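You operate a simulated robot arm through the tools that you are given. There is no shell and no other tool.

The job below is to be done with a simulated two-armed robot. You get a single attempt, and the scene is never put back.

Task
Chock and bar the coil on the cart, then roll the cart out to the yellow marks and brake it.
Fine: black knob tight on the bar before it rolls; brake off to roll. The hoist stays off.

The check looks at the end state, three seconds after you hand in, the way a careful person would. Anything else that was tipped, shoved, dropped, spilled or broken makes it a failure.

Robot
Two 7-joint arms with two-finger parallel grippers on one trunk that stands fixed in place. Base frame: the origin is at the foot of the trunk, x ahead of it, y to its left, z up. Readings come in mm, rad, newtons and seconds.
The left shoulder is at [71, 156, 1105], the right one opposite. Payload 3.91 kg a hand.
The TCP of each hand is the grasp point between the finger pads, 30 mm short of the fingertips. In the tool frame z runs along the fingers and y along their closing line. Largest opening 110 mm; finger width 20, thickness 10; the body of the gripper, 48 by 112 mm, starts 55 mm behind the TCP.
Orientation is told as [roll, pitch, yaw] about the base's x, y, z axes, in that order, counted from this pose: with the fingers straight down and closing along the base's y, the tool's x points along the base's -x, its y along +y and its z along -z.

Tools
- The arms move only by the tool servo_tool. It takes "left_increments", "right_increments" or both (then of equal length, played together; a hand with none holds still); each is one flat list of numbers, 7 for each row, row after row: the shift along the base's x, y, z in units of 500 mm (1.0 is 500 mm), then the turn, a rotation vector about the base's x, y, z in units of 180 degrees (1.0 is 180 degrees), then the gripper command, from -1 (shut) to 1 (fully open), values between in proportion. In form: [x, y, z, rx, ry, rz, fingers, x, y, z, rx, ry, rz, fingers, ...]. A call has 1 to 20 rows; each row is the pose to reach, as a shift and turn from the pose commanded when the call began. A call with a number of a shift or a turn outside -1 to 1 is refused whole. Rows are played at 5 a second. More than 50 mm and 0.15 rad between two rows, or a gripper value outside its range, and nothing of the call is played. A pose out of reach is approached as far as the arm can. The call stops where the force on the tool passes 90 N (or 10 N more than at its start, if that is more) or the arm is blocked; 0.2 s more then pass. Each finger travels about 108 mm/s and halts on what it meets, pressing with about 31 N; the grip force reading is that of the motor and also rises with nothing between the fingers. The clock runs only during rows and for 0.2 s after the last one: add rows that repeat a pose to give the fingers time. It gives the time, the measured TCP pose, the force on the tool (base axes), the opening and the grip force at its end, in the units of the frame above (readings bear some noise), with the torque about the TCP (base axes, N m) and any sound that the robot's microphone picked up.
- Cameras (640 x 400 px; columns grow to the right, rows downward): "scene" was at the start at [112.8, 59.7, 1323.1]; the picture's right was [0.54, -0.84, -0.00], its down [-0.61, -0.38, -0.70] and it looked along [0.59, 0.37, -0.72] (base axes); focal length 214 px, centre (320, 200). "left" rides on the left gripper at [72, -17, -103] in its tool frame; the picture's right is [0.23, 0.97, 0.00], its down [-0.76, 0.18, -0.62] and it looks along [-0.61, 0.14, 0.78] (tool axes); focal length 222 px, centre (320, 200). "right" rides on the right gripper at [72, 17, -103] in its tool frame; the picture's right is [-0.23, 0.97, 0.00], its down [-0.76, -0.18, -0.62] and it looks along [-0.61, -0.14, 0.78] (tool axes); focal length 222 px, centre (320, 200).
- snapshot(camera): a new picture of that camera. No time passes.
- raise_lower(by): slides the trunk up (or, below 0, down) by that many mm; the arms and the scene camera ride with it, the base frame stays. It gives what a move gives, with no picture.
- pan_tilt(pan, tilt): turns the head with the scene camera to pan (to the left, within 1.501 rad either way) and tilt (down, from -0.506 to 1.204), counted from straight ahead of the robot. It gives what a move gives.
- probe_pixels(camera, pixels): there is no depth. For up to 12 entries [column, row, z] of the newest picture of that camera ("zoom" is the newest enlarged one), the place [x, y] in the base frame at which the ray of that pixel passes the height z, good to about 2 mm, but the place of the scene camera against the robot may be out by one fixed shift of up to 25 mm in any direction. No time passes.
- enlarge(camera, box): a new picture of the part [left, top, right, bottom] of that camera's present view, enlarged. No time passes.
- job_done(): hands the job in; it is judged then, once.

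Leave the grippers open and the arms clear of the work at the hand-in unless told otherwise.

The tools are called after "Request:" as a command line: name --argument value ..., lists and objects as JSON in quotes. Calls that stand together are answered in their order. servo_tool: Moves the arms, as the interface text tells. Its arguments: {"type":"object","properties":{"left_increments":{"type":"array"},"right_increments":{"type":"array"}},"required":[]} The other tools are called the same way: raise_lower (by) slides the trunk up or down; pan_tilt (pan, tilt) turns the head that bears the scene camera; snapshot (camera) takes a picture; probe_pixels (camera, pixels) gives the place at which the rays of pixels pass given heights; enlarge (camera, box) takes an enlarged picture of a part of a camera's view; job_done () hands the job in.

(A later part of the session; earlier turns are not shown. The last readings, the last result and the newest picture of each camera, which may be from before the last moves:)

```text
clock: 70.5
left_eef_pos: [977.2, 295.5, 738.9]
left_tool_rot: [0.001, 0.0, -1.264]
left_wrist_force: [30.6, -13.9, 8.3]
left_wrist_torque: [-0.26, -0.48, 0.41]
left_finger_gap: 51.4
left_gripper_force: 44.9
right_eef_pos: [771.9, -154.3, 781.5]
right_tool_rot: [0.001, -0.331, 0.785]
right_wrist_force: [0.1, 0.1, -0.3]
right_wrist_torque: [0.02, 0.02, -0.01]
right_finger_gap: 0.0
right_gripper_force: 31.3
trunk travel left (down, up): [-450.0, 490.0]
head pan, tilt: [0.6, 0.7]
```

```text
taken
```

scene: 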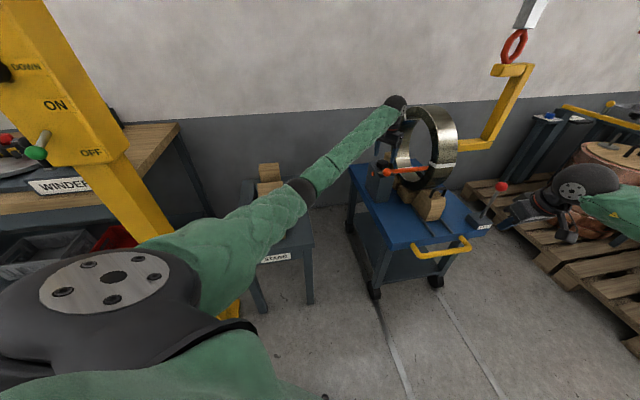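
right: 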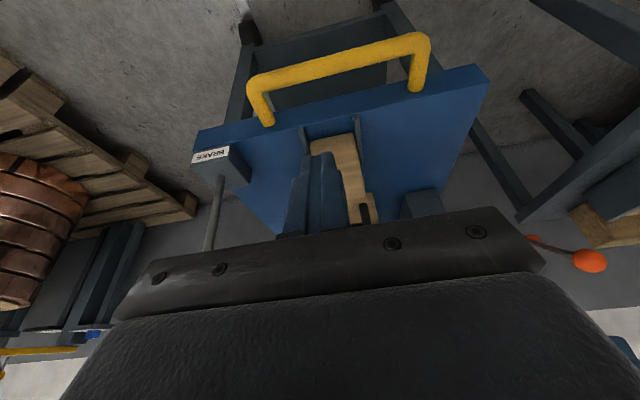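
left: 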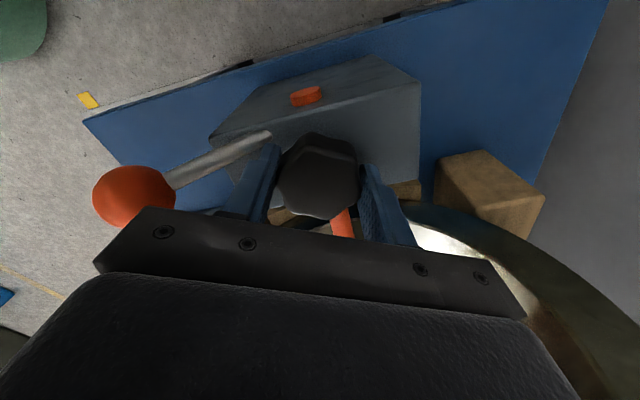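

The torque at the end of the stroke is climbing (0.41 N·m). I'll do another regrip and stroke.

Request:
servo_tool --left_increments '[0.002, 0, 0.02, 0, 0, 0, 0.15, 0.002, 0, 0.08, 0, 0, 0, 0.36, 0.002, 0, 0.08, 0, 0, 0.0434, 0.36, 0.002, 0, 0.08, 0, 0, 0.0868, 0.36, 0.002, 0, 0.08, 0, 0, 0.1302, 0.36, 0.002, 0, 0.08, 0, 0, 0.1736, 0.36, 0.002, 0, 0.08, 0, 0, 0.217, 0.36, 0.002, 0, 0.08, 0, 0, 0.2604, 0.36, 0.002, 0, 0.08, 0, 0, 0.3038, 0.36, 0.002, 0, 0.08, 0, 0, 0.347, 0.36, 0.002, 0, 0.04, 0, 0, 0.347, 0.36, 0.002, 0, 0, 0, 0, 0.347, 0.36, 0.002, 0, 0, 0, 0, 0.347, -1, 0.002, 0, 0, 0, 0, 0.347, -1]'

Request:
servo_tool --left_increments '[0, 0, 0, 0, 0, -0.0434, -1, 0, 0, 0, 0, 0, -0.0868, -1, 0, 0, 0, 0, 0, -0.1302, -1, 0, 0, 0, 0, 0, -0.1736, -1]'

Request:
servo_tool --left_increments '[0, 0, 0, 0, 0, -0.0434, -1, 0, 0, 0, 0, 0, -0.0868, -1, 0, 0, 0, 0, 0, -0.1302, -1, 0, 0, 0, 0, 0, -0.1736, -1]'

Request:
snapshot --camera "left"

```text
clock: 73.5
left_eef_pos: [979.5, 294.4, 735.2]
left_tool_rot: [0.001, -0.001, -0.175]
left_wrist_force: [8.8, -14.3, -3.4]
left_wrist_torque: [-0.11, -0.73, -0.02]
left_finger_gap: 52.0
left_gripper_force: 45.6
right_eef_pos: [770.7, -156.4, 781.8]
right_tool_rot: [0.001, -0.332, 0.785]
right_wrist_force: [0.3, -0.9, -0.4]
right_wrist_torque: [-0.01, 0.05, 0.02]
right_finger_gap: 0.0
right_gripper_force: 30.8
trunk travel left (down, up): [-450.0, 490.0]
head pan, tilt: [0.6, 0.7]
```

```text
clock: 74.5
left_eef_pos: [979.0, 295.4, 736.8]
left_tool_rot: [-0.002, 0.003, -0.721]
left_wrist_force: [-4.5, -21.3, -7.7]
left_wrist_torque: [-0.05, 0.15, 1.44]
left_finger_gap: 51.6
left_gripper_force: 45.3
right_eef_pos: [770.8, -154.7, 781.8]
right_tool_rot: [0.003, -0.332, 0.787]
right_wrist_force: [0.2, 0.2, 0.5]
right_wrist_torque: [0.03, 0.02, 0.0]
right_finger_gap: 0.0
right_gripper_force: 30.7
trunk travel left (down, up): [-450.0, 490.0]
head pan, tilt: [0.6, 0.7]
```

```text
clock: 75.5
left_eef_pos: [978.4, 299.9, 738.2]
left_tool_rot: [0.002, 0.001, -1.263]
left_wrist_force: [-0.4, 9.8, 0.2]
left_wrist_torque: [-0.8, -0.4, 0.64]
left_finger_gap: 50.9
left_gripper_force: 44.5
right_eef_pos: [769.2, -152.7, 782.2]
right_tool_rot: [0.002, -0.332, 0.787]
right_wrist_force: [-0.3, 0.3, 0.4]
right_wrist_torque: [0.04, -0.01, 0.01]
right_finger_gap: 0.1
right_gripper_force: 30.6
trunk travel left (down, up): [-450.0, 490.0]
head pan, tilt: [0.6, 0.7]
```

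```text
taken
```

left: 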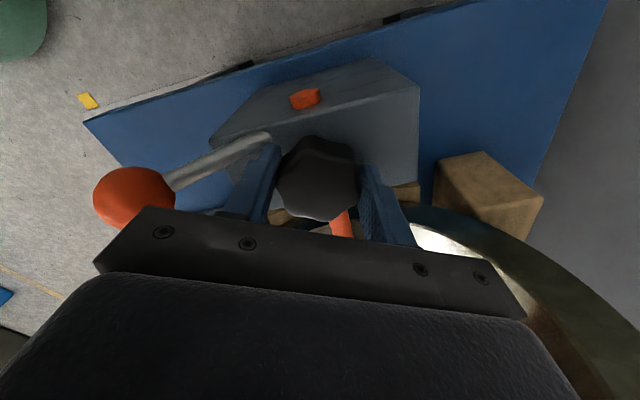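

The torque rose to 1.44 N·m mid-stroke and then dropped, so the fingers probably slipped on a tight knob. I'll release, turn back, and regrip for one more check stroke.

Request:
servo_tool --left_increments '[0, -0.004, 0.02, 0, 0, 0, 0.15, 0, -0.008, 0.08, 0, 0, 0, 0.36, 0, -0.008, 0.08, 0, 0, 0.0434, 0.36, 0, -0.008, 0.08, 0, 0, 0.0868, 0.36, 0, -0.008, 0.08, 0, 0, 0.1302, 0.36, 0, -0.008, 0.08, 0, 0, 0.1736, 0.36, 0, -0.008, 0.08, 0, 0, 0.217, 0.36, 0, -0.008, 0.08, 0, 0, 0.2604, 0.36, 0, -0.008, 0.08, 0, 0, 0.3038, 0.36, 0, -0.008, 0.08, 0, 0, 0.347, 0.36]'

Request:
enlarge --camera "left" --box '[220, 60, 430, 240]'

Request:
snapshot --camera "left"

```text
clock: 77.7
left_eef_pos: [979.0, 292.1, 777.5]
left_tool_rot: [-0.001, 0.001, -0.171]
left_wrist_force: [0.1, -0.2, -0.5]
left_wrist_torque: [-0.04, 0.0, 0.0]
left_finger_gap: 75.0
left_gripper_force: 0.1
right_eef_pos: [771.5, -154.6, 782.7]
right_tool_rot: [0.002, -0.331, 0.788]
right_wrist_force: [0.0, 1.1, -0.2]
right_wrist_torque: [0.01, 0.02, -0.02]
right_finger_gap: 0.0
right_gripper_force: 30.9
trunk travel left (down, up): [-450.0, 490.0]
head pan, tilt: [0.6, 0.7]
```

```text
2.22 times, centred on (325, 150) of left
```

zoom: 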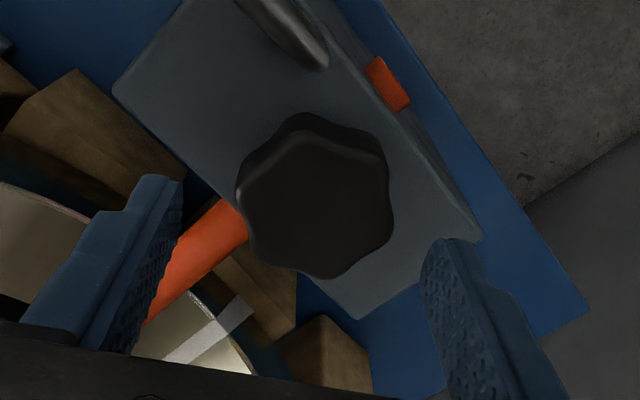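

```text
taken
```

left: 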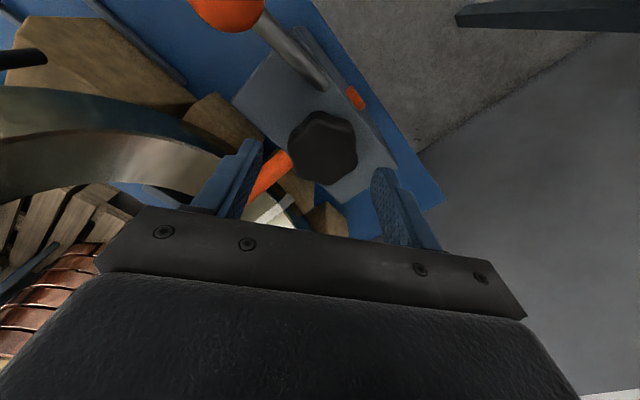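

I'll lower onto the knob again, regrip, and turn in small increments, reading the torque after each.

Request:
servo_tool --left_increments '[0, 0.004, -0.04, 0, 0, 0, 0.36, 0, 0.005, -0.08, 0, 0, 0, 0.36, 0, 0.005, -0.08, 0, 0, 0, -1, 0, 0.005, -0.08, 0, 0, 0, -1]'

Request:
servo_tool --left_increments '[0, 0, 0, 0, 0, -0.03, -1, 0, 0, 0, 0, 0, -0.06, -1]'

Request:
servo_tool --left_increments '[0, 0, 0, 0, 0, -0.03, -1, 0, 0, 0, 0, 0, -0.06, -1]'

Request:
snapshot --camera "left"

```text
clock: 78.7
left_eef_pos: [977.3, 294.3, 735.8]
left_tool_rot: [-0.001, 0.002, -0.173]
left_wrist_force: [-0.3, 7.3, -0.5]
left_wrist_torque: [0.06, -0.43, 0.02]
left_finger_gap: 52.0
left_gripper_force: 45.0
right_eef_pos: [770.9, -152.9, 782.4]
right_tool_rot: [0.002, -0.333, 0.788]
right_wrist_force: [-0.1, -0.9, -1.3]
right_wrist_torque: [0.0, 0.03, 0.03]
right_finger_gap: 0.0
right_gripper_force: 31.1
trunk travel left (down, up): [-450.0, 490.0]
head pan, tilt: [0.6, 0.7]
```

```text
clock: 79.3
left_eef_pos: [977.5, 294.8, 735.6]
left_tool_rot: [-0.001, 0.002, -0.362]
left_wrist_force: [0.1, 5.2, -2.6]
left_wrist_torque: [0.17, -0.07, 1.43]
left_finger_gap: 51.6
left_gripper_force: 44.9
right_eef_pos: [770.7, -154.0, 781.6]
right_tool_rot: [0.002, -0.331, 0.786]
right_wrist_force: [0.8, -0.2, 0.1]
right_wrist_torque: [-0.01, 0.01, -0.01]
right_finger_gap: 0.0
right_gripper_force: 30.8
trunk travel left (down, up): [-450.0, 490.0]
head pan, tilt: [0.6, 0.7]
```

```text
clock: 79.9
left_eef_pos: [977.3, 295.7, 735.1]
left_tool_rot: [0.001, 0.003, -0.552]
left_wrist_force: [0.6, 2.8, -1.5]
left_wrist_torque: [0.37, 0.05, 0.91]
left_finger_gap: 51.7
left_gripper_force: 44.7
right_eef_pos: [770.4, -154.6, 781.8]
right_tool_rot: [0.0, -0.332, 0.789]
right_wrist_force: [0.2, 0.2, 0.0]
right_wrist_torque: [0.01, -0.01, -0.01]
right_finger_gap: 0.0
right_gripper_force: 30.6
trunk travel left (down, up): [-450.0, 490.0]
head pan, tilt: [0.6, 0.7]
```

```text
taken
```

left: 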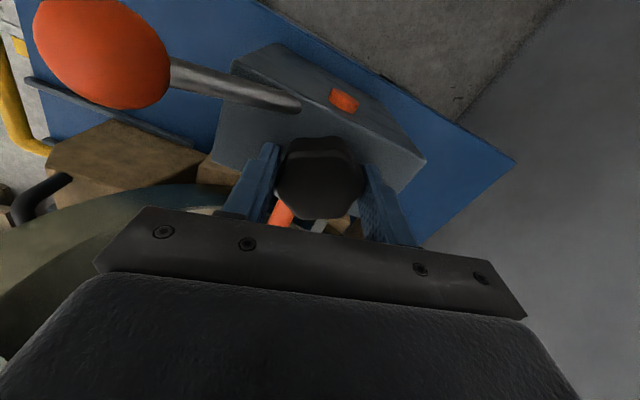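

The torque peaked at about 1.4 N·m and then slipped again. I'll lift and compare the knob's lobes with the previous picture to see whether it moved at all.

Request:
servo_tool --left_increments '[0, -0.002, 0.02, 0, 0, 0, 0.15, 0, -0.005, 0.08, 0, 0, 0, 0.36, 0, -0.005, 0.08, 0, 0, 0.04, 0.36, 0, -0.005, 0.08, 0, 0, 0.08, 0.36, 0, -0.005, 0.08, 0, 0, 0.12, 0.36]'

Request:
enlarge --camera "left" --box '[220, 60, 430, 240]'

```text
clock: 81.1
left_eef_pos: [979.0, 292.1, 777.6]
left_tool_rot: [0.0, -0.001, -0.172]
left_wrist_force: [0.4, 0.2, 0.6]
left_wrist_torque: [-0.04, 0.01, -0.01]
left_finger_gap: 74.6
left_gripper_force: 0.1
right_eef_pos: [770.7, -153.6, 783.4]
right_tool_rot: [0.0, -0.332, 0.788]
right_wrist_force: [0.1, -0.3, -1.2]
right_wrist_torque: [0.01, 0.02, -0.02]
right_finger_gap: 0.0
right_gripper_force: 31.0
trunk travel left (down, up): [-450.0, 490.0]
head pan, tilt: [0.6, 0.7]
```

```text
2.22 times, centred on (325, 150) of left
```

zoom: 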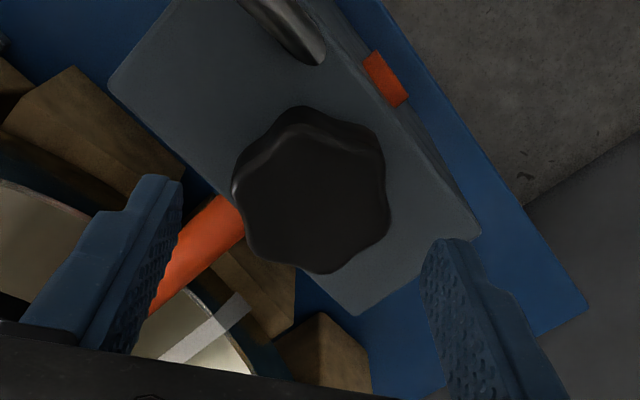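

The knob's lobes haven't moved between the two pictures, so it is tight. Now I'll raise the trunk to lift the left hand clear, then park it back and high on the left.

Request:
raise_lower --by 100

Request:
servo_tool --left_increments '[-0.02, 0.02, 0.06, 0, 0, 0, 1, -0.06, 0.04, 0.12, 0, 0, 0, 1, -0.12, 0.06, 0.18, 0, 0, 0, 1, -0.18, 0.09, 0.22, 0, 0, 0, 1, -0.24, 0.12, 0.26, 0, 0, 0, 1, -0.3, 0.15, 0.28, 0, 0, 0, 1, -0.37, 0.18, 0.28, 0, 0, 0, 1]'

Request:
snapshot --camera "right"

Request:
snapshot --camera "scene"

Request:
enlarge --camera "scene" --box '[440, 190, 520, 250]'

```text
clock: 82.4
left_eef_pos: [980.9, 293.6, 877.5]
left_tool_rot: [-0.001, 0.003, -0.173]
left_wrist_force: [0.7, -0.9, -0.4]
left_wrist_torque: [0.02, 0.01, 0.02]
left_finger_gap: 74.9
left_gripper_force: 0.0
right_eef_pos: [771.5, -154.6, 881.8]
right_tool_rot: [0.002, -0.332, 0.788]
right_wrist_force: [-0.2, 1.5, -0.5]
right_wrist_torque: [0.01, 0.01, 0.05]
right_finger_gap: 0.2
right_gripper_force: 31.3
trunk travel left (down, up): [-550.0, 390.0]
head pan, tilt: [0.6, 0.7]
```

```text
clock: 84.0
left_eef_pos: [795.8, 381.9, 1016.9]
left_tool_rot: [-0.001, 0.0, -0.176]
left_wrist_force: [-1.2, 0.3, 0.2]
left_wrist_torque: [0.0, -0.02, -0.02]
left_finger_gap: 110.1
left_gripper_force: 0.0
right_eef_pos: [769.2, -153.9, 883.3]
right_tool_rot: [-0.002, -0.33, 0.787]
right_wrist_force: [-0.7, 0.8, -0.4]
right_wrist_torque: [-0.04, -0.03, -0.01]
right_finger_gap: 0.0
right_gripper_force: 31.6
trunk travel left (down, up): [-550.0, 390.0]
head pan, tilt: [0.6, 0.7]
```

```text
taken
```

right: 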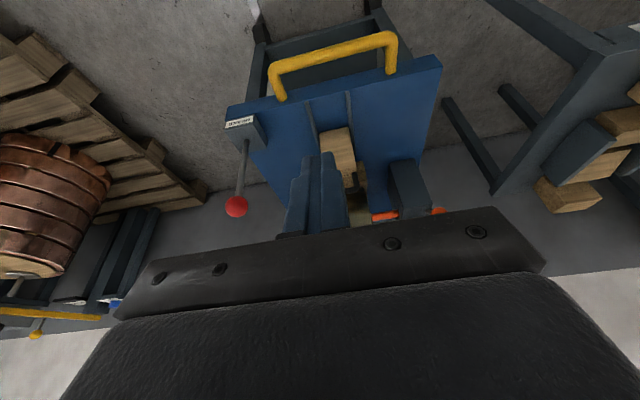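

```text
taken
```

scene: 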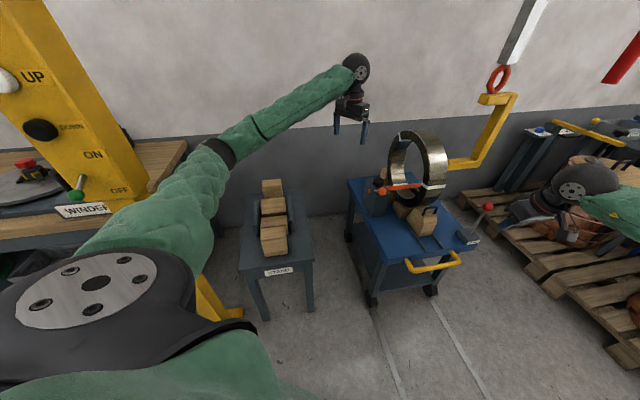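

```text
6.67 times, centred on (480, 220) of scene
```

zoom: 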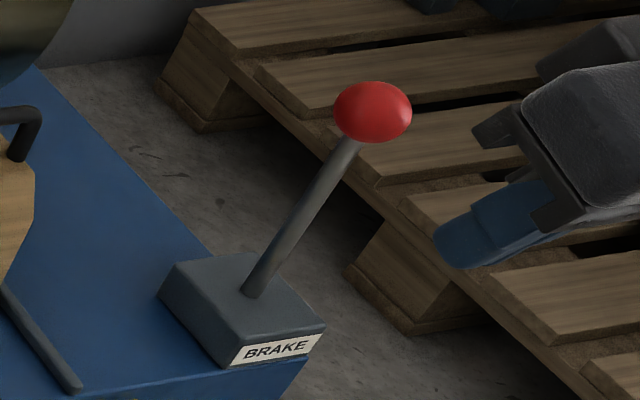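

The brake lever's ball is at (236,206) and its base at about (246,142) in the right view. I'll probe both to get the lean direction.

Request:
enlarge --camera "right" --box '[200, 90, 300, 230]'

Request:
probe_pixels --camera "right" --pixels '[[236, 206, 740], [236, 206, 750], [236, 206, 760], [246, 142, 560], [246, 142, 575], [246, 142, 590], [228, 130, 575], [260, 117, 575], [267, 138, 575], [234, 151, 575]]'

```text
2.86 times, centred on (250, 160) of right
```

zoom: 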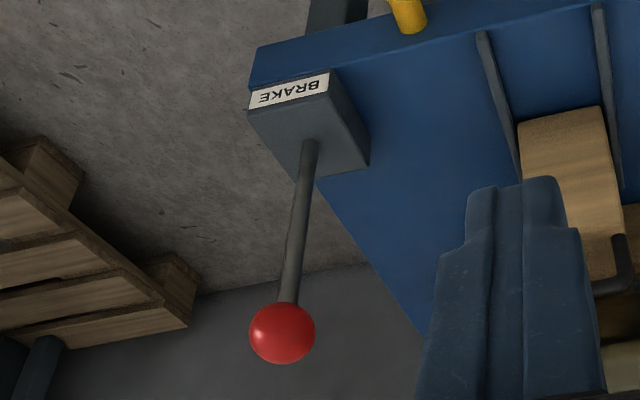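

```text
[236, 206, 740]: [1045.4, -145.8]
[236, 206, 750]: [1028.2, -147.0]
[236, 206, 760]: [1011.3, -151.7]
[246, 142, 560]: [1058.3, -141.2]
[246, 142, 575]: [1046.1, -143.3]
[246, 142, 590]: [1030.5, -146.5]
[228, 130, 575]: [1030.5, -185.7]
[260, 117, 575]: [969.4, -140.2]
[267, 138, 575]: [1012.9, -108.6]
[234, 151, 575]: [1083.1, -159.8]
```

I'll check the lever's lean against the scene camera too.

Request:
probe_pixels --camera "scene" --pixels '[[470.2, 233.9, 570], [470.2, 233.9, 583], [470.2, 233.9, 595], [487.8, 206.8, 740], [487.8, 206.8, 750], [487.8, 206.8, 760], [457, 238, 583], [466, 244, 540]]'

Request:
servo_tool --right_increments '[0, -0.06, 0.02, 0, 0, 0, -1, 0, -0.12, 0.04, 0, 0, 0, -1, 0, -0.18, 0.06, 0, 0, 0, -1, 0.02, -0.24, 0.08, 0, 0, 0, -1, 0.04, -0.3, 0.08, 0, 0, 0, -1, 0.06, -0.36, 0.08, 0, 0, 0, -1, 0.08, -0.42, 0.08, 0, 0, 0, -1, 0.1, -0.48, 0.08, 0, 0, 0, -1]'

Request:
snapshot --camera "right"

```text
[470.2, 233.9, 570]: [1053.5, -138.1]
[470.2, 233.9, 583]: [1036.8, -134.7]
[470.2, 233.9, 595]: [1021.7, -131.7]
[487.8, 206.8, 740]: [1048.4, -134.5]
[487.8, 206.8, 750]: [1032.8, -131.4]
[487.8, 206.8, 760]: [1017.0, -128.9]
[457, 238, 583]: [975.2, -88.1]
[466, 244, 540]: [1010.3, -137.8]
```

```text
clock: 85.8
left_eef_pos: [796.7, 382.1, 1015.9]
left_tool_rot: [-0.001, -0.002, -0.174]
left_wrist_force: [0.5, 0.2, -1.0]
left_wrist_torque: [0.0, -0.01, -0.04]
left_finger_gap: 110.1
left_gripper_force: 0.0
right_eef_pos: [773.2, -256.3, 914.0]
right_tool_rot: [0.002, -0.334, 0.786]
right_wrist_force: [0.1, 0.6, 0.7]
right_wrist_torque: [0.01, 0.03, 0.01]
right_finger_gap: 0.1
right_gripper_force: 30.4
right hand out of reach, approached as far as the arm can: row 4, 5, 6, 7, 8
trunk travel left (down, up): [-550.0, 390.0]
head pan, tilt: [0.6, 0.7]
```

```text
taken
```

right: 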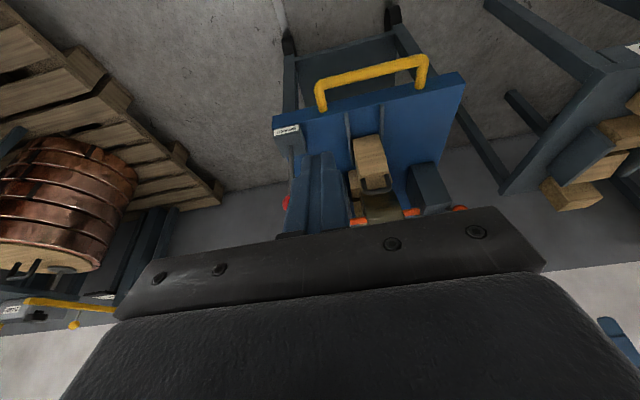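

The lever stands nearly upright, with its base at about (1038,−145,580) and the ball at (1030,−147,750). I'll turn the right hand to yaw 0 and open it. Then I'll tilt it about 45° forward so it can reach the ball and show the box up close.

Request:
servo_tool --right_increments '[0, 0.02, 0, 0, 0, -0.0417, -0.3, 0, 0.04, 0, 0, 0, -0.0833, 0.2, 0, 0.06, 0, 0, 0, -0.125, 0.2, 0, 0.08, 0, 0, 0, -0.1667, 0.2, 0, 0.1, 0, 0, 0, -0.2083, 0.2, 0, 0.112, 0, 0, 0, -0.25, 0.2]'

Request:
servo_tool --right_increments '[0.06, 0.02, -0.03, 0, -0.036, 0, 0.2, 0.12, 0.04, -0.08, 0, -0.072, 0, 0.2, 0.18, 0.06, -0.13, 0, -0.108, 0, 0.2, 0.24, 0.08, -0.18, 0, -0.144, 0, 0.2, 0.28, 0.1, -0.22, 0, -0.144, 0, 0.2]'

Request:
snapshot --camera "right"

Request:
enlarge --camera "scene" --box '[420, 150, 560, 260]'

```text
clock: 87.2
left_eef_pos: [796.3, 381.6, 1016.2]
left_tool_rot: [0.0, 0.0, -0.174]
left_wrist_force: [-0.9, 0.8, -0.5]
left_wrist_torque: [-0.02, 0.0, -0.02]
left_finger_gap: 110.0
left_gripper_force: 0.0
right_eef_pos: [776.1, -200.7, 923.9]
right_tool_rot: [0.001, -0.331, 0.001]
right_wrist_force: [-0.6, 1.4, 0.2]
right_wrist_torque: [0.0, -0.02, 0.02]
right_finger_gap: 66.1
right_gripper_force: 0.1
trunk travel left (down, up): [-550.0, 390.0]
head pan, tilt: [0.6, 0.7]
```

```text
clock: 88.4
left_eef_pos: [797.1, 381.6, 1015.1]
left_tool_rot: [-0.001, 0.002, -0.175]
left_wrist_force: [0.0, 0.6, -0.1]
left_wrist_torque: [0.02, 0.01, -0.02]
left_finger_gap: 110.1
left_gripper_force: 0.2
right_eef_pos: [912.8, -151.8, 814.0]
right_tool_rot: [-0.001, -0.785, 0.003]
right_wrist_force: [0.2, 0.3, -0.7]
right_wrist_torque: [0.04, 0.0, 0.0]
right_finger_gap: 66.1
right_gripper_force: 0.1
trunk travel left (down, up): [-550.0, 390.0]
head pan, tilt: [0.6, 0.7]
```

```text
taken
```

right: 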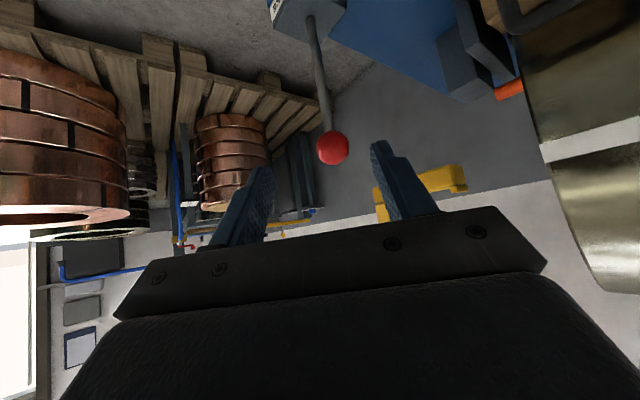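

```text
3.64 times, centred on (490, 205) of scene
```

zoom: 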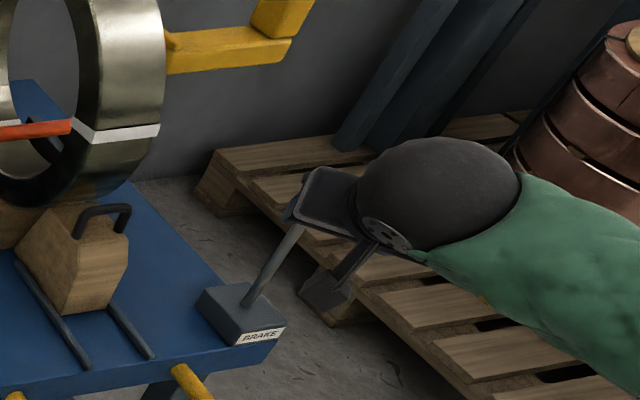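

The ball is at (332,147), centred between the fingers ahead. I'll zoom on the lever's box to look for a slot or markings.

Request:
enlarge --camera "right" --box '[250, 0, 410, 170]'

Request:
probe_pixels --camera "right" --pixels '[[332, 147, 740], [332, 147, 750], [332, 147, 760], [310, 18, 575], [310, 18, 585]]'

```text
2.35 times, centred on (330, 85) of right
```

zoom: 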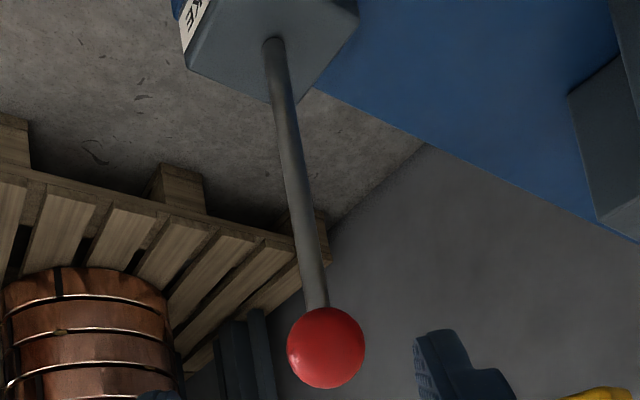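

```text
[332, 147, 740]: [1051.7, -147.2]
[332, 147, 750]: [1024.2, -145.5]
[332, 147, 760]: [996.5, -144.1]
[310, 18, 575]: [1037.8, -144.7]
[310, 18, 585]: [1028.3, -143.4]
```

The lever is upright with no visible slot. I'll move in so the ball sits between the pads, then grip it.

Request:
servo_tool --right_increments '[0.077, 0.003, -0.044, 0, 0, 0, 0.2, 0.154, 0.006, -0.088, 0, 0, 0, 0.2, 0.23, 0.01, -0.13, 0, 0, 0, 0.2, 0.23, 0.01, -0.13, 0, 0, 0, 0.2]'

Request:
snapshot --camera "right"

```text
clock: 89.4
left_eef_pos: [797.4, 381.5, 1017.1]
left_tool_rot: [0.0, 0.0, -0.175]
left_wrist_force: [0.5, -1.1, 0.6]
left_wrist_torque: [0.03, -0.01, 0.01]
left_finger_gap: 109.9
left_gripper_force: 0.1
right_eef_pos: [1029.9, -147.6, 747.6]
right_tool_rot: [0.001, -0.784, 0.002]
right_wrist_force: [-0.1, 0.1, -1.1]
right_wrist_torque: [0.01, 0.04, 0.04]
right_finger_gap: 65.8
right_gripper_force: 0.1
trunk travel left (down, up): [-550.0, 390.0]
head pan, tilt: [0.6, 0.7]
```

```text
taken
```

right: 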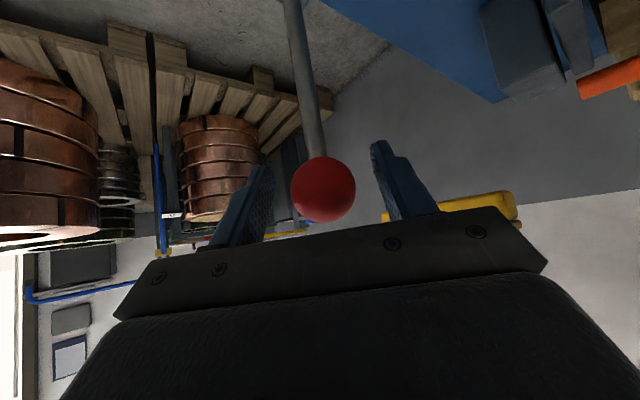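

The ball is between the pads. Closing on it.

Request:
servo_tool --right_increments '[0, 0, 0, 0, 0, 0, -1, 0, 0, 0, 0, 0, 0, -1, 0, 0, 0, 0, 0, 0, -1]'

Request:
servo_tool --right_increments '[-0.01, -0.01, 0, 0, 0, 0, -1, -0.02, -0.02, 0, 0, 0, 0, -1]'

Request:
snapshot --camera "right"

```text
clock: 90.2
left_eef_pos: [798.3, 383.4, 1015.3]
left_tool_rot: [0.0, 0.001, -0.172]
left_wrist_force: [-0.8, -0.2, 0.0]
left_wrist_torque: [0.0, -0.04, 0.0]
left_finger_gap: 110.0
left_gripper_force: 0.1
right_eef_pos: [1030.1, -145.6, 747.3]
right_tool_rot: [0.001, -0.783, 0.004]
right_wrist_force: [0.9, 2.5, -1.7]
right_wrist_torque: [0.11, -0.49, 0.04]
right_finger_gap: 37.0
right_gripper_force: 44.9
trunk travel left (down, up): [-550.0, 390.0]
head pan, tilt: [0.6, 0.7]
```

```text
clock: 90.8
left_eef_pos: [798.7, 381.5, 1015.1]
left_tool_rot: [0.001, 0.001, -0.175]
left_wrist_force: [-0.3, -0.7, 0.3]
left_wrist_torque: [0.01, 0.01, 0.0]
left_finger_gap: 110.5
left_gripper_force: 0.0
right_eef_pos: [1019.0, -156.0, 746.8]
right_tool_rot: [-0.002, -0.782, 0.001]
right_wrist_force: [9.5, -0.7, -6.8]
right_wrist_torque: [0.3, -0.9, 0.13]
right_finger_gap: 36.7
right_gripper_force: 45.5
trunk travel left (down, up): [-550.0, 390.0]
head pan, tilt: [0.6, 0.7]
```

```text
taken
```

right: 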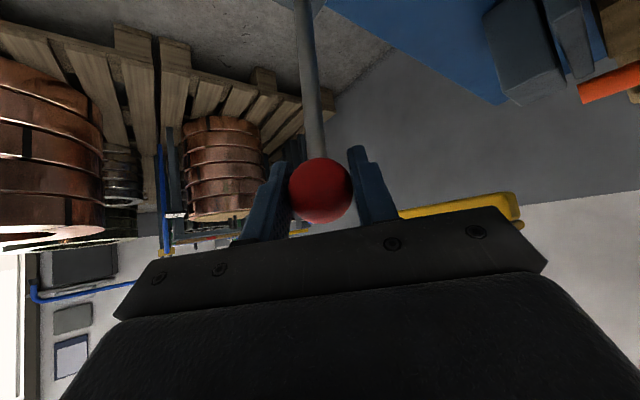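

The lever moves toward the front (+u) with only about 10 N of resistance. I'll carry on along its arc, lowering slightly.

Request:
servo_tool --right_increments '[-0.0141, -0.0141, -0.003, 0, 0, 0, -1, -0.0283, -0.0283, -0.006, 0, 0, 0, -1, -0.0424, -0.0424, -0.011, 0, 0, 0, -1]'

Request:
snapshot --camera "right"

Request:
enlarge --camera "scene" --box '[420, 150, 560, 260]'

```text
clock: 91.6
left_eef_pos: [798.5, 382.6, 1015.0]
left_tool_rot: [-0.002, 0.002, -0.173]
left_wrist_force: [-0.1, 0.2, 1.4]
left_wrist_torque: [0.01, 0.02, -0.02]
left_finger_gap: 110.0
left_gripper_force: 0.0
right_eef_pos: [995.4, -177.7, 742.4]
right_tool_rot: [0.0, -0.782, 0.002]
right_wrist_force: [12.5, -4.7, -2.8]
right_wrist_torque: [0.28, -0.85, 0.12]
right_finger_gap: 37.1
right_gripper_force: 45.1
trunk travel left (down, up): [-550.0, 390.0]
head pan, tilt: [0.6, 0.7]
```

```text
taken
```

right: 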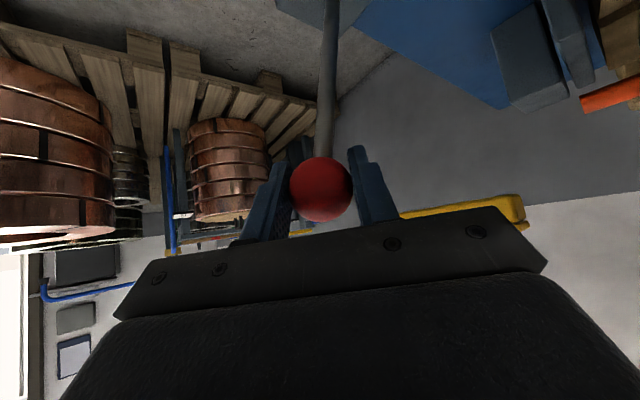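

```text
3.64 times, centred on (490, 205) of scene
```

zoom: 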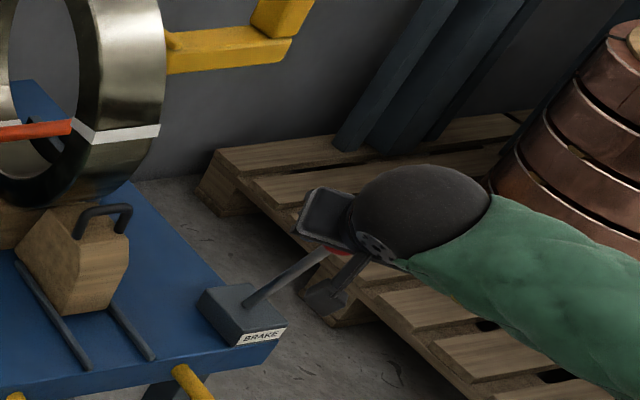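

It's moving smoothly, now about 16° forward. I'll continue along the arc until it meets a stop.

Request:
servo_tool --right_increments '[-0.0106, -0.0106, -0.005, 0, 0, 0, -1, -0.0212, -0.0212, -0.01, 0, 0, 0, -1, -0.0318, -0.0318, -0.016, 0, 0, 0, -1, -0.0424, -0.0424, -0.023, 0, 0, 0, -1]'

Request:
enlarge --camera "scene" --box '[420, 150, 560, 260]'

```text
clock: 92.6
left_eef_pos: [798.9, 383.2, 1018.0]
left_tool_rot: [-0.001, 0.0, -0.174]
left_wrist_force: [0.1, 0.8, -0.2]
left_wrist_torque: [-0.04, -0.02, 0.02]
left_finger_gap: 110.1
left_gripper_force: 0.0
right_eef_pos: [975.1, -197.1, 732.6]
right_tool_rot: [0.0, -0.784, 0.002]
right_wrist_force: [8.7, 0.2, 1.5]
right_wrist_torque: [0.32, -1.06, 0.05]
right_finger_gap: 37.2
right_gripper_force: 45.6
trunk travel left (down, up): [-550.0, 390.0]
head pan, tilt: [0.6, 0.7]
```

```text
3.64 times, centred on (490, 205) of scene
```

zoom: 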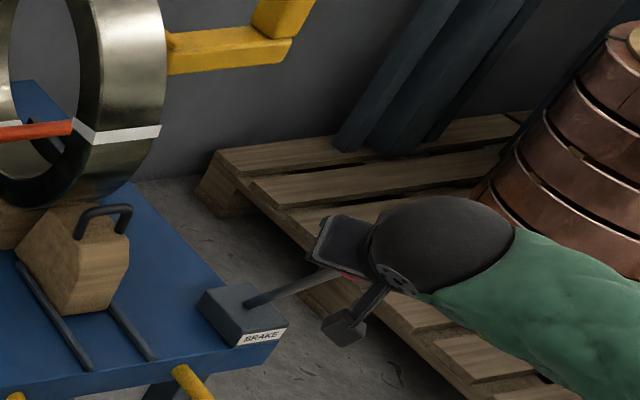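

The lever is at about 26° and still moving easily. Continuing.

Request:
servo_tool --right_increments '[-0.0106, -0.0106, -0.009, 0, 0, 0, -1, -0.0212, -0.0212, -0.019, 0, 0, 0, -1, -0.0318, -0.0318, -0.031, 0, 0, 0, -1, -0.0424, -0.0424, -0.045, 0, 0, 0, -1]'

Request:
enlarge --camera "scene" --box '[420, 150, 560, 260]'

Request:
snapshot --camera "right"

```text
clock: 93.6
left_eef_pos: [794.8, 382.1, 1018.6]
left_tool_rot: [-0.001, -0.002, -0.173]
left_wrist_force: [-0.7, 0.8, -0.6]
left_wrist_torque: [0.03, 0.02, 0.03]
left_finger_gap: 109.8
left_gripper_force: 0.0
right_eef_pos: [955.2, -217.6, 714.8]
right_tool_rot: [0.002, -0.789, 0.003]
right_wrist_force: [-5.3, 6.8, 24.2]
right_wrist_torque: [2.01, -1.46, 0.55]
right_finger_gap: 38.2
right_gripper_force: 45.4
trunk travel left (down, up): [-550.0, 390.0]
head pan, tilt: [0.6, 0.7]
```

```text
3.64 times, centred on (490, 205) of scene
```

zoom: 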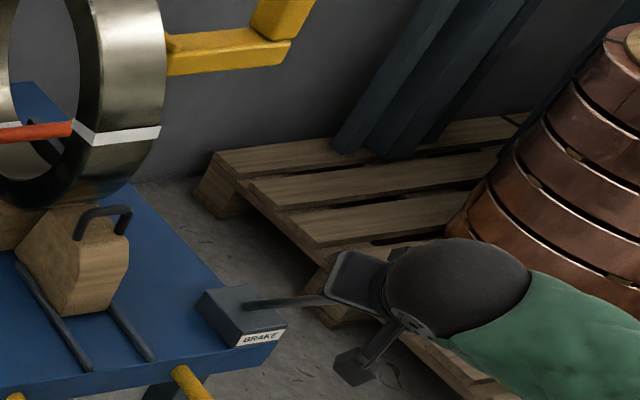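

```text
taken
```

right: 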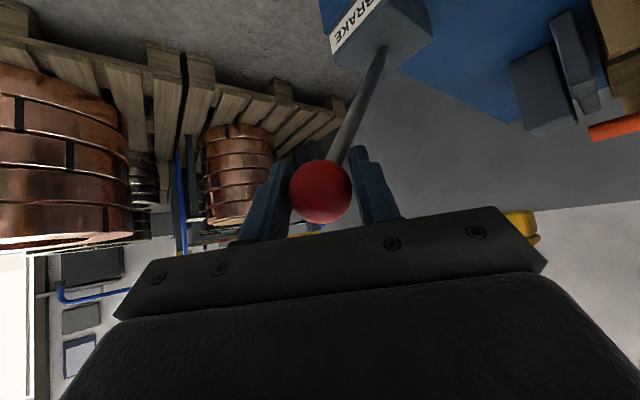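

The upward force is just from my arc running slightly low. I'll correct it and continue a little further to look for the end stop.

Request:
servo_tool --right_increments '[-0.0078, -0.0078, -0.013, 0, 0, 0, -1, -0.0149, -0.0149, -0.027, 0, 0, 0, -1]'

Request:
snapshot --camera "right"

```text
clock: 94.2
left_eef_pos: [794.1, 382.1, 1018.7]
left_tool_rot: [0.0, -0.003, -0.173]
left_wrist_force: [-0.3, 0.2, 0.2]
left_wrist_torque: [0.01, 0.0, 0.04]
left_finger_gap: 110.1
left_gripper_force: 0.1
right_eef_pos: [945.1, -225.5, 701.4]
right_tool_rot: [-0.001, -0.788, 0.003]
right_wrist_force: [-20.9, 8.4, 30.4]
right_wrist_torque: [2.08, -1.37, 0.54]
right_finger_gap: 41.2
right_gripper_force: 44.6
trunk travel left (down, up): [-550.0, 390.0]
head pan, tilt: [0.6, 0.7]
```

```text
taken
```

right: 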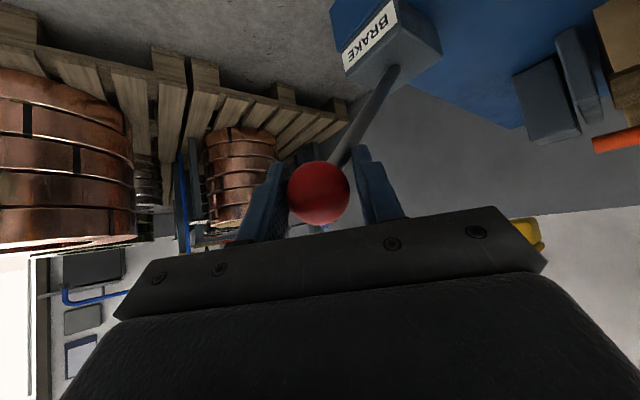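

The stem is now wedging against a finger because the lever has leaned relative to my hand. I'll open, back away along the finger axis, and see where the lever rests.

Request:
servo_tool --right_increments '[0, 0, 0, 0, 0, 0, 0.2, 0, 0, 0, 0, 0, 0, 0.3, -0.06, 0, 0.06, 0, 0, 0, 0.3, -0.12, 0, 0.12, 0, 0, 0, 0.3, -0.18, 0, 0.18, 0, 0, 0, 0.3]'

Request:
snapshot --camera "right"

Request:
enlarge --camera "scene" --box '[420, 150, 560, 260]'

```text
clock: 95.4
left_eef_pos: [796.1, 380.9, 1017.1]
left_tool_rot: [0.0, 0.0, -0.173]
left_wrist_force: [-0.9, 0.3, 0.1]
left_wrist_torque: [-0.01, 0.0, -0.03]
left_finger_gap: 110.0
left_gripper_force: 0.0
right_eef_pos: [856.0, -225.6, 790.7]
right_tool_rot: [0.001, -0.783, 0.003]
right_wrist_force: [-0.5, -0.5, 0.4]
right_wrist_torque: [-0.01, 0.01, 0.02]
right_finger_gap: 71.7
right_gripper_force: 0.0
trunk travel left (down, up): [-550.0, 390.0]
head pan, tilt: [0.6, 0.7]
```

```text
taken
```

right: 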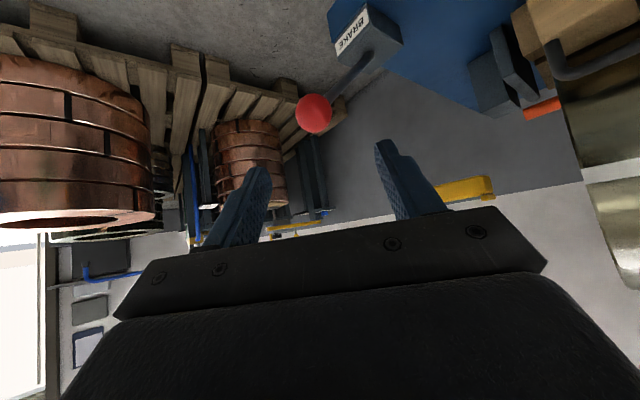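

```text
3.64 times, centred on (490, 205) of scene
```

zoom: 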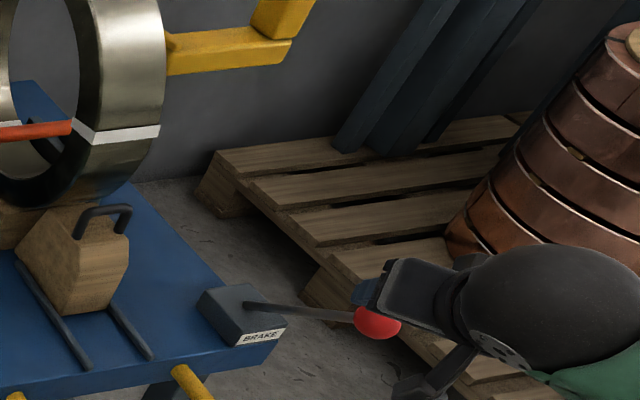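

The lever stays down, leaning toward the front. I'll probe the ball to get its angle.

Request:
probe_pixels --camera "right" --pixels '[[313, 113, 690], [313, 113, 700], [313, 113, 710], [313, 113, 720], [366, 55, 580]]'

```text
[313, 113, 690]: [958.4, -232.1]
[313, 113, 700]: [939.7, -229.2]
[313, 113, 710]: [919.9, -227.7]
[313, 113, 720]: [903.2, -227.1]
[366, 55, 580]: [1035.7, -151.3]
```

The lever rests at about 45°, which should be brake off. Now for the yellow handle. I'll straighten the right hand to vertical, turn it to yaw −45° so the fingers close across the handle bar, and hover above its middle at about (819,−67).

Request:
servo_tool --right_increments '[-0.02, 0.025, 0.01, 0, 0.0417, 0, 0.3, -0.04, 0.05, 0.02, 0, 0.0833, 0, 0.3, -0.06, 0.075, 0.02, 0, 0.125, 0, 0.3, -0.08, 0.1, 0.02, 0, 0.1667, 0, 0.3, -0.1, 0.125, 0.02, 0, 0.2083, 0, 0.2, -0.112, 0.15, 0.02, 0, 0.25, 0, 0.1]'

Request:
servo_tool --right_increments '[0.003, 0.03, -0.02, 0, 0, -0.0417, 0.1, 0.006, 0.06, -0.05, 0, 0, -0.0833, 0.1, 0.009, 0.09, -0.09, 0, 0, -0.125, 0.1, 0.012, 0.12, -0.13, 0, 0, -0.1667, 0.1, 0.015, 0.15, -0.17, 0, 0, -0.2083, 0.1, 0.038, 0.167, -0.2, 0, 0, -0.25, 0.1]'

Request:
snapshot --camera "right"

Request:
snapshot --camera "scene"

```text
clock: 96.8
left_eef_pos: [798.2, 381.8, 1015.1]
left_tool_rot: [0.001, -0.002, -0.175]
left_wrist_force: [0.6, 0.6, -0.2]
left_wrist_torque: [-0.01, -0.01, 0.01]
left_finger_gap: 109.8
left_gripper_force: 0.2
right_eef_pos: [801.9, -152.4, 797.9]
right_tool_rot: [0.0, 0.005, 0.001]
right_wrist_force: [-0.2, 0.1, 0.1]
right_wrist_torque: [0.05, -0.01, -0.02]
right_finger_gap: 60.4
right_gripper_force: 0.0
trunk travel left (down, up): [-550.0, 390.0]
head pan, tilt: [0.6, 0.7]
```

```text
clock: 98.2
left_eef_pos: [797.7, 380.3, 1015.3]
left_tool_rot: [0.0, 0.002, -0.174]
left_wrist_force: [0.9, -1.2, 1.0]
left_wrist_torque: [-0.01, -0.03, 0.0]
left_finger_gap: 110.1
left_gripper_force: 0.0
right_eef_pos: [820.2, -67.0, 696.5]
right_tool_rot: [0.001, 0.001, -0.786]
right_wrist_force: [0.2, -0.6, -0.9]
right_wrist_torque: [0.05, 0.03, -0.02]
right_finger_gap: 60.7
right_gripper_force: 0.0
trunk travel left (down, up): [-550.0, 390.0]
head pan, tilt: [0.6, 0.7]
```

```text
taken
```

right: 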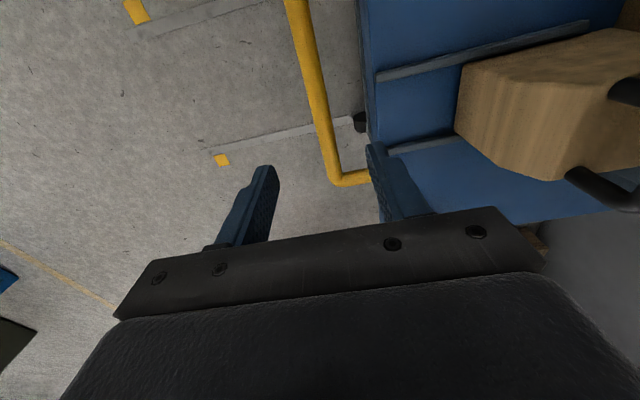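

```text
taken
```

scene: 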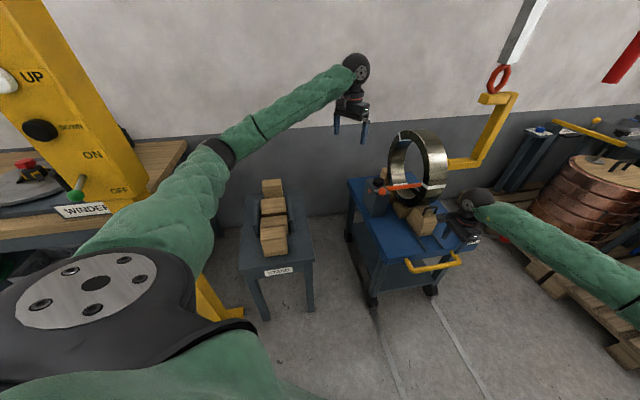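

The handle bar runs between the two fingers in view, from (297,0) to (333,180). I'll probe it to line up.

Request:
probe_pixels --camera "right" --pixels '[[307, 50, 505], [307, 50, 520], [322, 120, 505], [322, 120, 520], [334, 176, 505], [334, 176, 520], [366, 60, 540], [369, 120, 540], [223, 160, 0], [135, 11, 0], [360, 118, 0], [212, 146, 0]]'

```text
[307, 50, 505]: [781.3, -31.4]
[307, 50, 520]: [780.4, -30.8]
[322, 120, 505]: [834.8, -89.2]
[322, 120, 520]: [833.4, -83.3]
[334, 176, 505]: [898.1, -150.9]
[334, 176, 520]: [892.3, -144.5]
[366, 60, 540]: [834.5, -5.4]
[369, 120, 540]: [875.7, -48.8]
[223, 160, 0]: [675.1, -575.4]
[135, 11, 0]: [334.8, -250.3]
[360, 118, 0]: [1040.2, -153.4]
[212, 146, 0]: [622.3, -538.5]
```

The bar lies at u≈−529.5. I'll shift 3 mm and lower to z≈512 so the bar is between the pads.

Request:
servo_tool --right_increments '[-0.004, -0.004, -0.09, 0, 0, 0, 0.1, -0.004, -0.004, -0.18, 0, 0, 0, 0.1, -0.004, -0.004, -0.27, 0, 0, 0, 0.1, -0.004, -0.004, -0.368, 0, 0, 0, 0.1]'

Request:
snapshot --camera "right"

Request:
enlarge --camera "scene" --box '[380, 190, 500, 300]'

```text
clock: 99.2
left_eef_pos: [797.4, 381.7, 1016.2]
left_tool_rot: [-0.001, 0.001, -0.177]
left_wrist_force: [-0.5, -0.7, -0.5]
left_wrist_torque: [-0.03, 0.02, 0.01]
left_finger_gap: 109.7
left_gripper_force: 0.0
right_eef_pos: [817.7, -71.3, 513.5]
right_tool_rot: [0.003, 0.002, -0.786]
right_wrist_force: [0.3, 0.3, 0.3]
right_wrist_torque: [0.03, -0.01, 0.03]
right_finger_gap: 60.6
right_gripper_force: 0.1
trunk travel left (down, up): [-550.0, 390.0]
head pan, tilt: [0.6, 0.7]
```

```text
taken
```

right: 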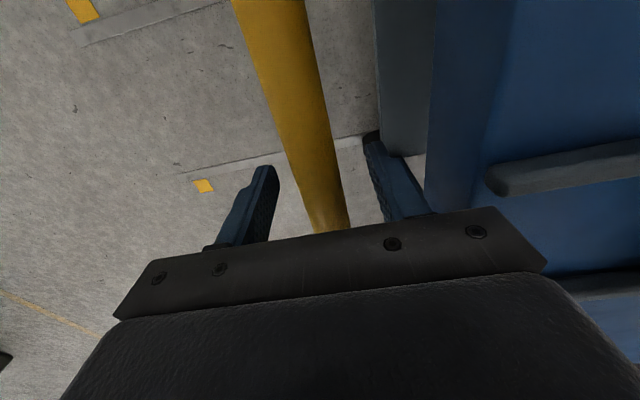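

```text
3.64 times, centred on (440, 245) of scene
```

zoom: 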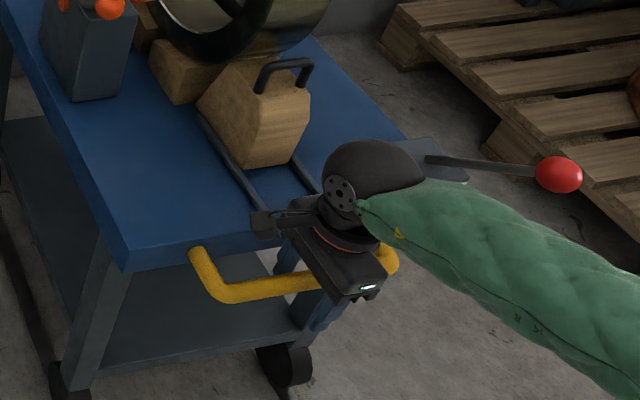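

The bar is between the pads. Closing on it, then a gentle pull of 20 mm toward the marks to test the brake.

Request:
servo_tool --right_increments '[0, 0, 0, 0, 0, 0, -1, 0, 0, 0, 0, 0, 0, -1, 0, 0, 0, 0, 0, 0, -1]'

Request:
servo_tool --right_increments '[-0.00707, -0.00707, 0, 0, 0, 0, -1, -0.01414, -0.01414, 0, 0, 0, 0, -1, -0.02121, -0.02121, 0, 0, 0, 0, -1, -0.02828, -0.02828, 0, 0, 0, 0, -1]'

Request:
snapshot --camera "right"

```text
clock: 100.0
left_eef_pos: [797.1, 381.9, 1016.3]
left_tool_rot: [0.003, 0.0, -0.175]
left_wrist_force: [0.2, -0.4, 0.1]
left_wrist_torque: [-0.02, 0.0, 0.0]
left_finger_gap: 110.0
left_gripper_force: 0.1
right_eef_pos: [816.9, -71.4, 514.8]
right_tool_rot: [-0.001, 0.002, -0.784]
right_wrist_force: [2.4, 0.1, 3.1]
right_wrist_torque: [-0.21, -0.05, 0.3]
right_finger_gap: 21.6
right_gripper_force: 45.5
trunk travel left (down, up): [-550.0, 390.0]
head pan, tilt: [0.6, 0.7]
```

```text
clock: 101.0
left_eef_pos: [796.6, 381.6, 1017.5]
left_tool_rot: [0.0, -0.002, -0.175]
left_wrist_force: [0.2, -0.3, -0.4]
left_wrist_torque: [-0.01, 0.0, 0.04]
left_finger_gap: 109.8
left_gripper_force: 0.1
right_eef_pos: [803.0, -85.3, 513.9]
right_tool_rot: [0.001, 0.002, -0.784]
right_wrist_force: [-0.9, -0.2, 16.1]
right_wrist_torque: [-0.15, 0.12, 0.61]
right_finger_gap: 21.9
right_gripper_force: 45.4
trunk travel left (down, up): [-550.0, 390.0]
head pan, tilt: [0.6, 0.7]
```

```text
taken
```

right: 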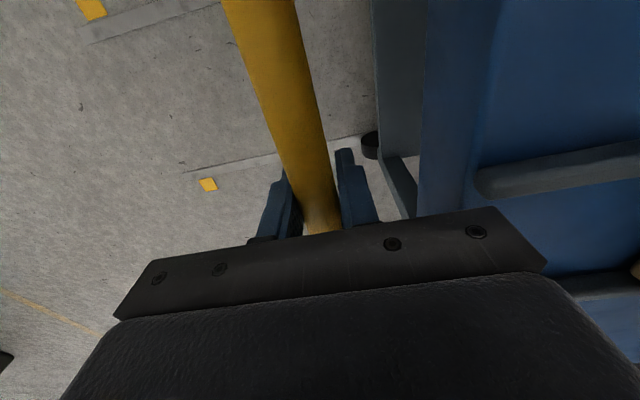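

The cart rolled 20 mm with almost no resistance, so the brake is off. I'll pull slowly along the track with a gentle start and stop, 132 mm in this leg.

Request:
servo_tool --right_increments '[-0.00283, -0.00283, 0, 0, 0, 0, -1, -0.00849, -0.00849, 0, 0, 0, 0, -1, -0.01697, -0.01697, 0, 0, 0, 0, -1, -0.02828, -0.02828, 0, 0, 0, 0, -1, -0.0396, -0.0396, 0, 0, 0, 0, -1, -0.05091, -0.05091, 0, 0, 0, 0, -1, -0.06223, -0.06223, 0, 0, 0, 0, -1, -0.07354, -0.07354, 0, 0, 0, 0, -1, -0.08485, -0.08485, 0, 0, 0, 0, -1, -0.09617, -0.09617, 0, 0, 0, 0, -1, -0.10748, -0.10748, 0, 0, 0, 0, -1, -0.11879, -0.11879, 0, 0, 0, 0, -1, -0.13011, -0.13011, 0, 0, 0, 0, -1, -0.14142, -0.14142, 0, 0, 0, 0, -1, -0.15273, -0.15273, 0, 0, 0, 0, -1, -0.16405, -0.16405, 0, 0, 0, 0, -1, -0.17395, -0.17395, 0, 0, 0, 0, -1, -0.18102, -0.18102, 0, 0, 0, 0, -1, -0.18526, -0.18526, 0, 0, 0, 0, -1, -0.18668, -0.18668, 0, 0, 0, 0, -1]'

Request:
snapshot --camera "right"

Request:
snapshot --camera "scene"

```text
clock: 105.2
left_eef_pos: [796.7, 381.6, 1018.5]
left_tool_rot: [-0.002, -0.001, -0.173]
left_wrist_force: [0.0, 0.1, -0.8]
left_wrist_torque: [-0.02, 0.03, 0.05]
left_finger_gap: 110.2
left_gripper_force: 0.0
right_eef_pos: [711.5, -177.3, 513.5]
right_tool_rot: [0.002, 0.001, -0.783]
right_wrist_force: [14.4, -11.1, 33.7]
right_wrist_torque: [-0.34, -0.29, 0.33]
right_finger_gap: 21.7
right_gripper_force: 45.4
trunk travel left (down, up): [-550.0, 390.0]
head pan, tilt: [0.6, 0.7]
```

```text
taken
```

right: 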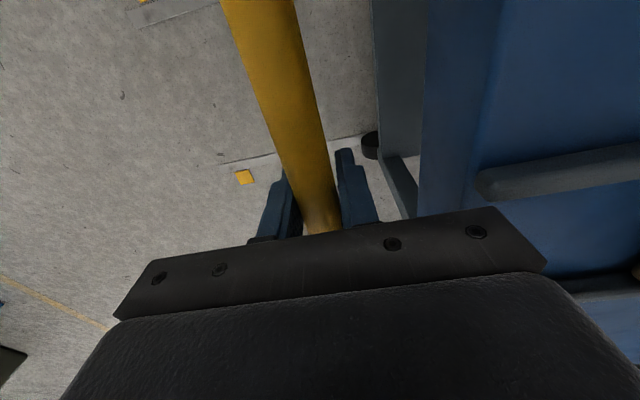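

```text
taken
```

scene: 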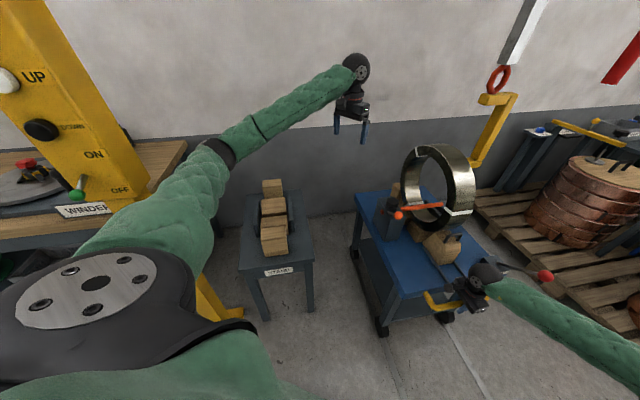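

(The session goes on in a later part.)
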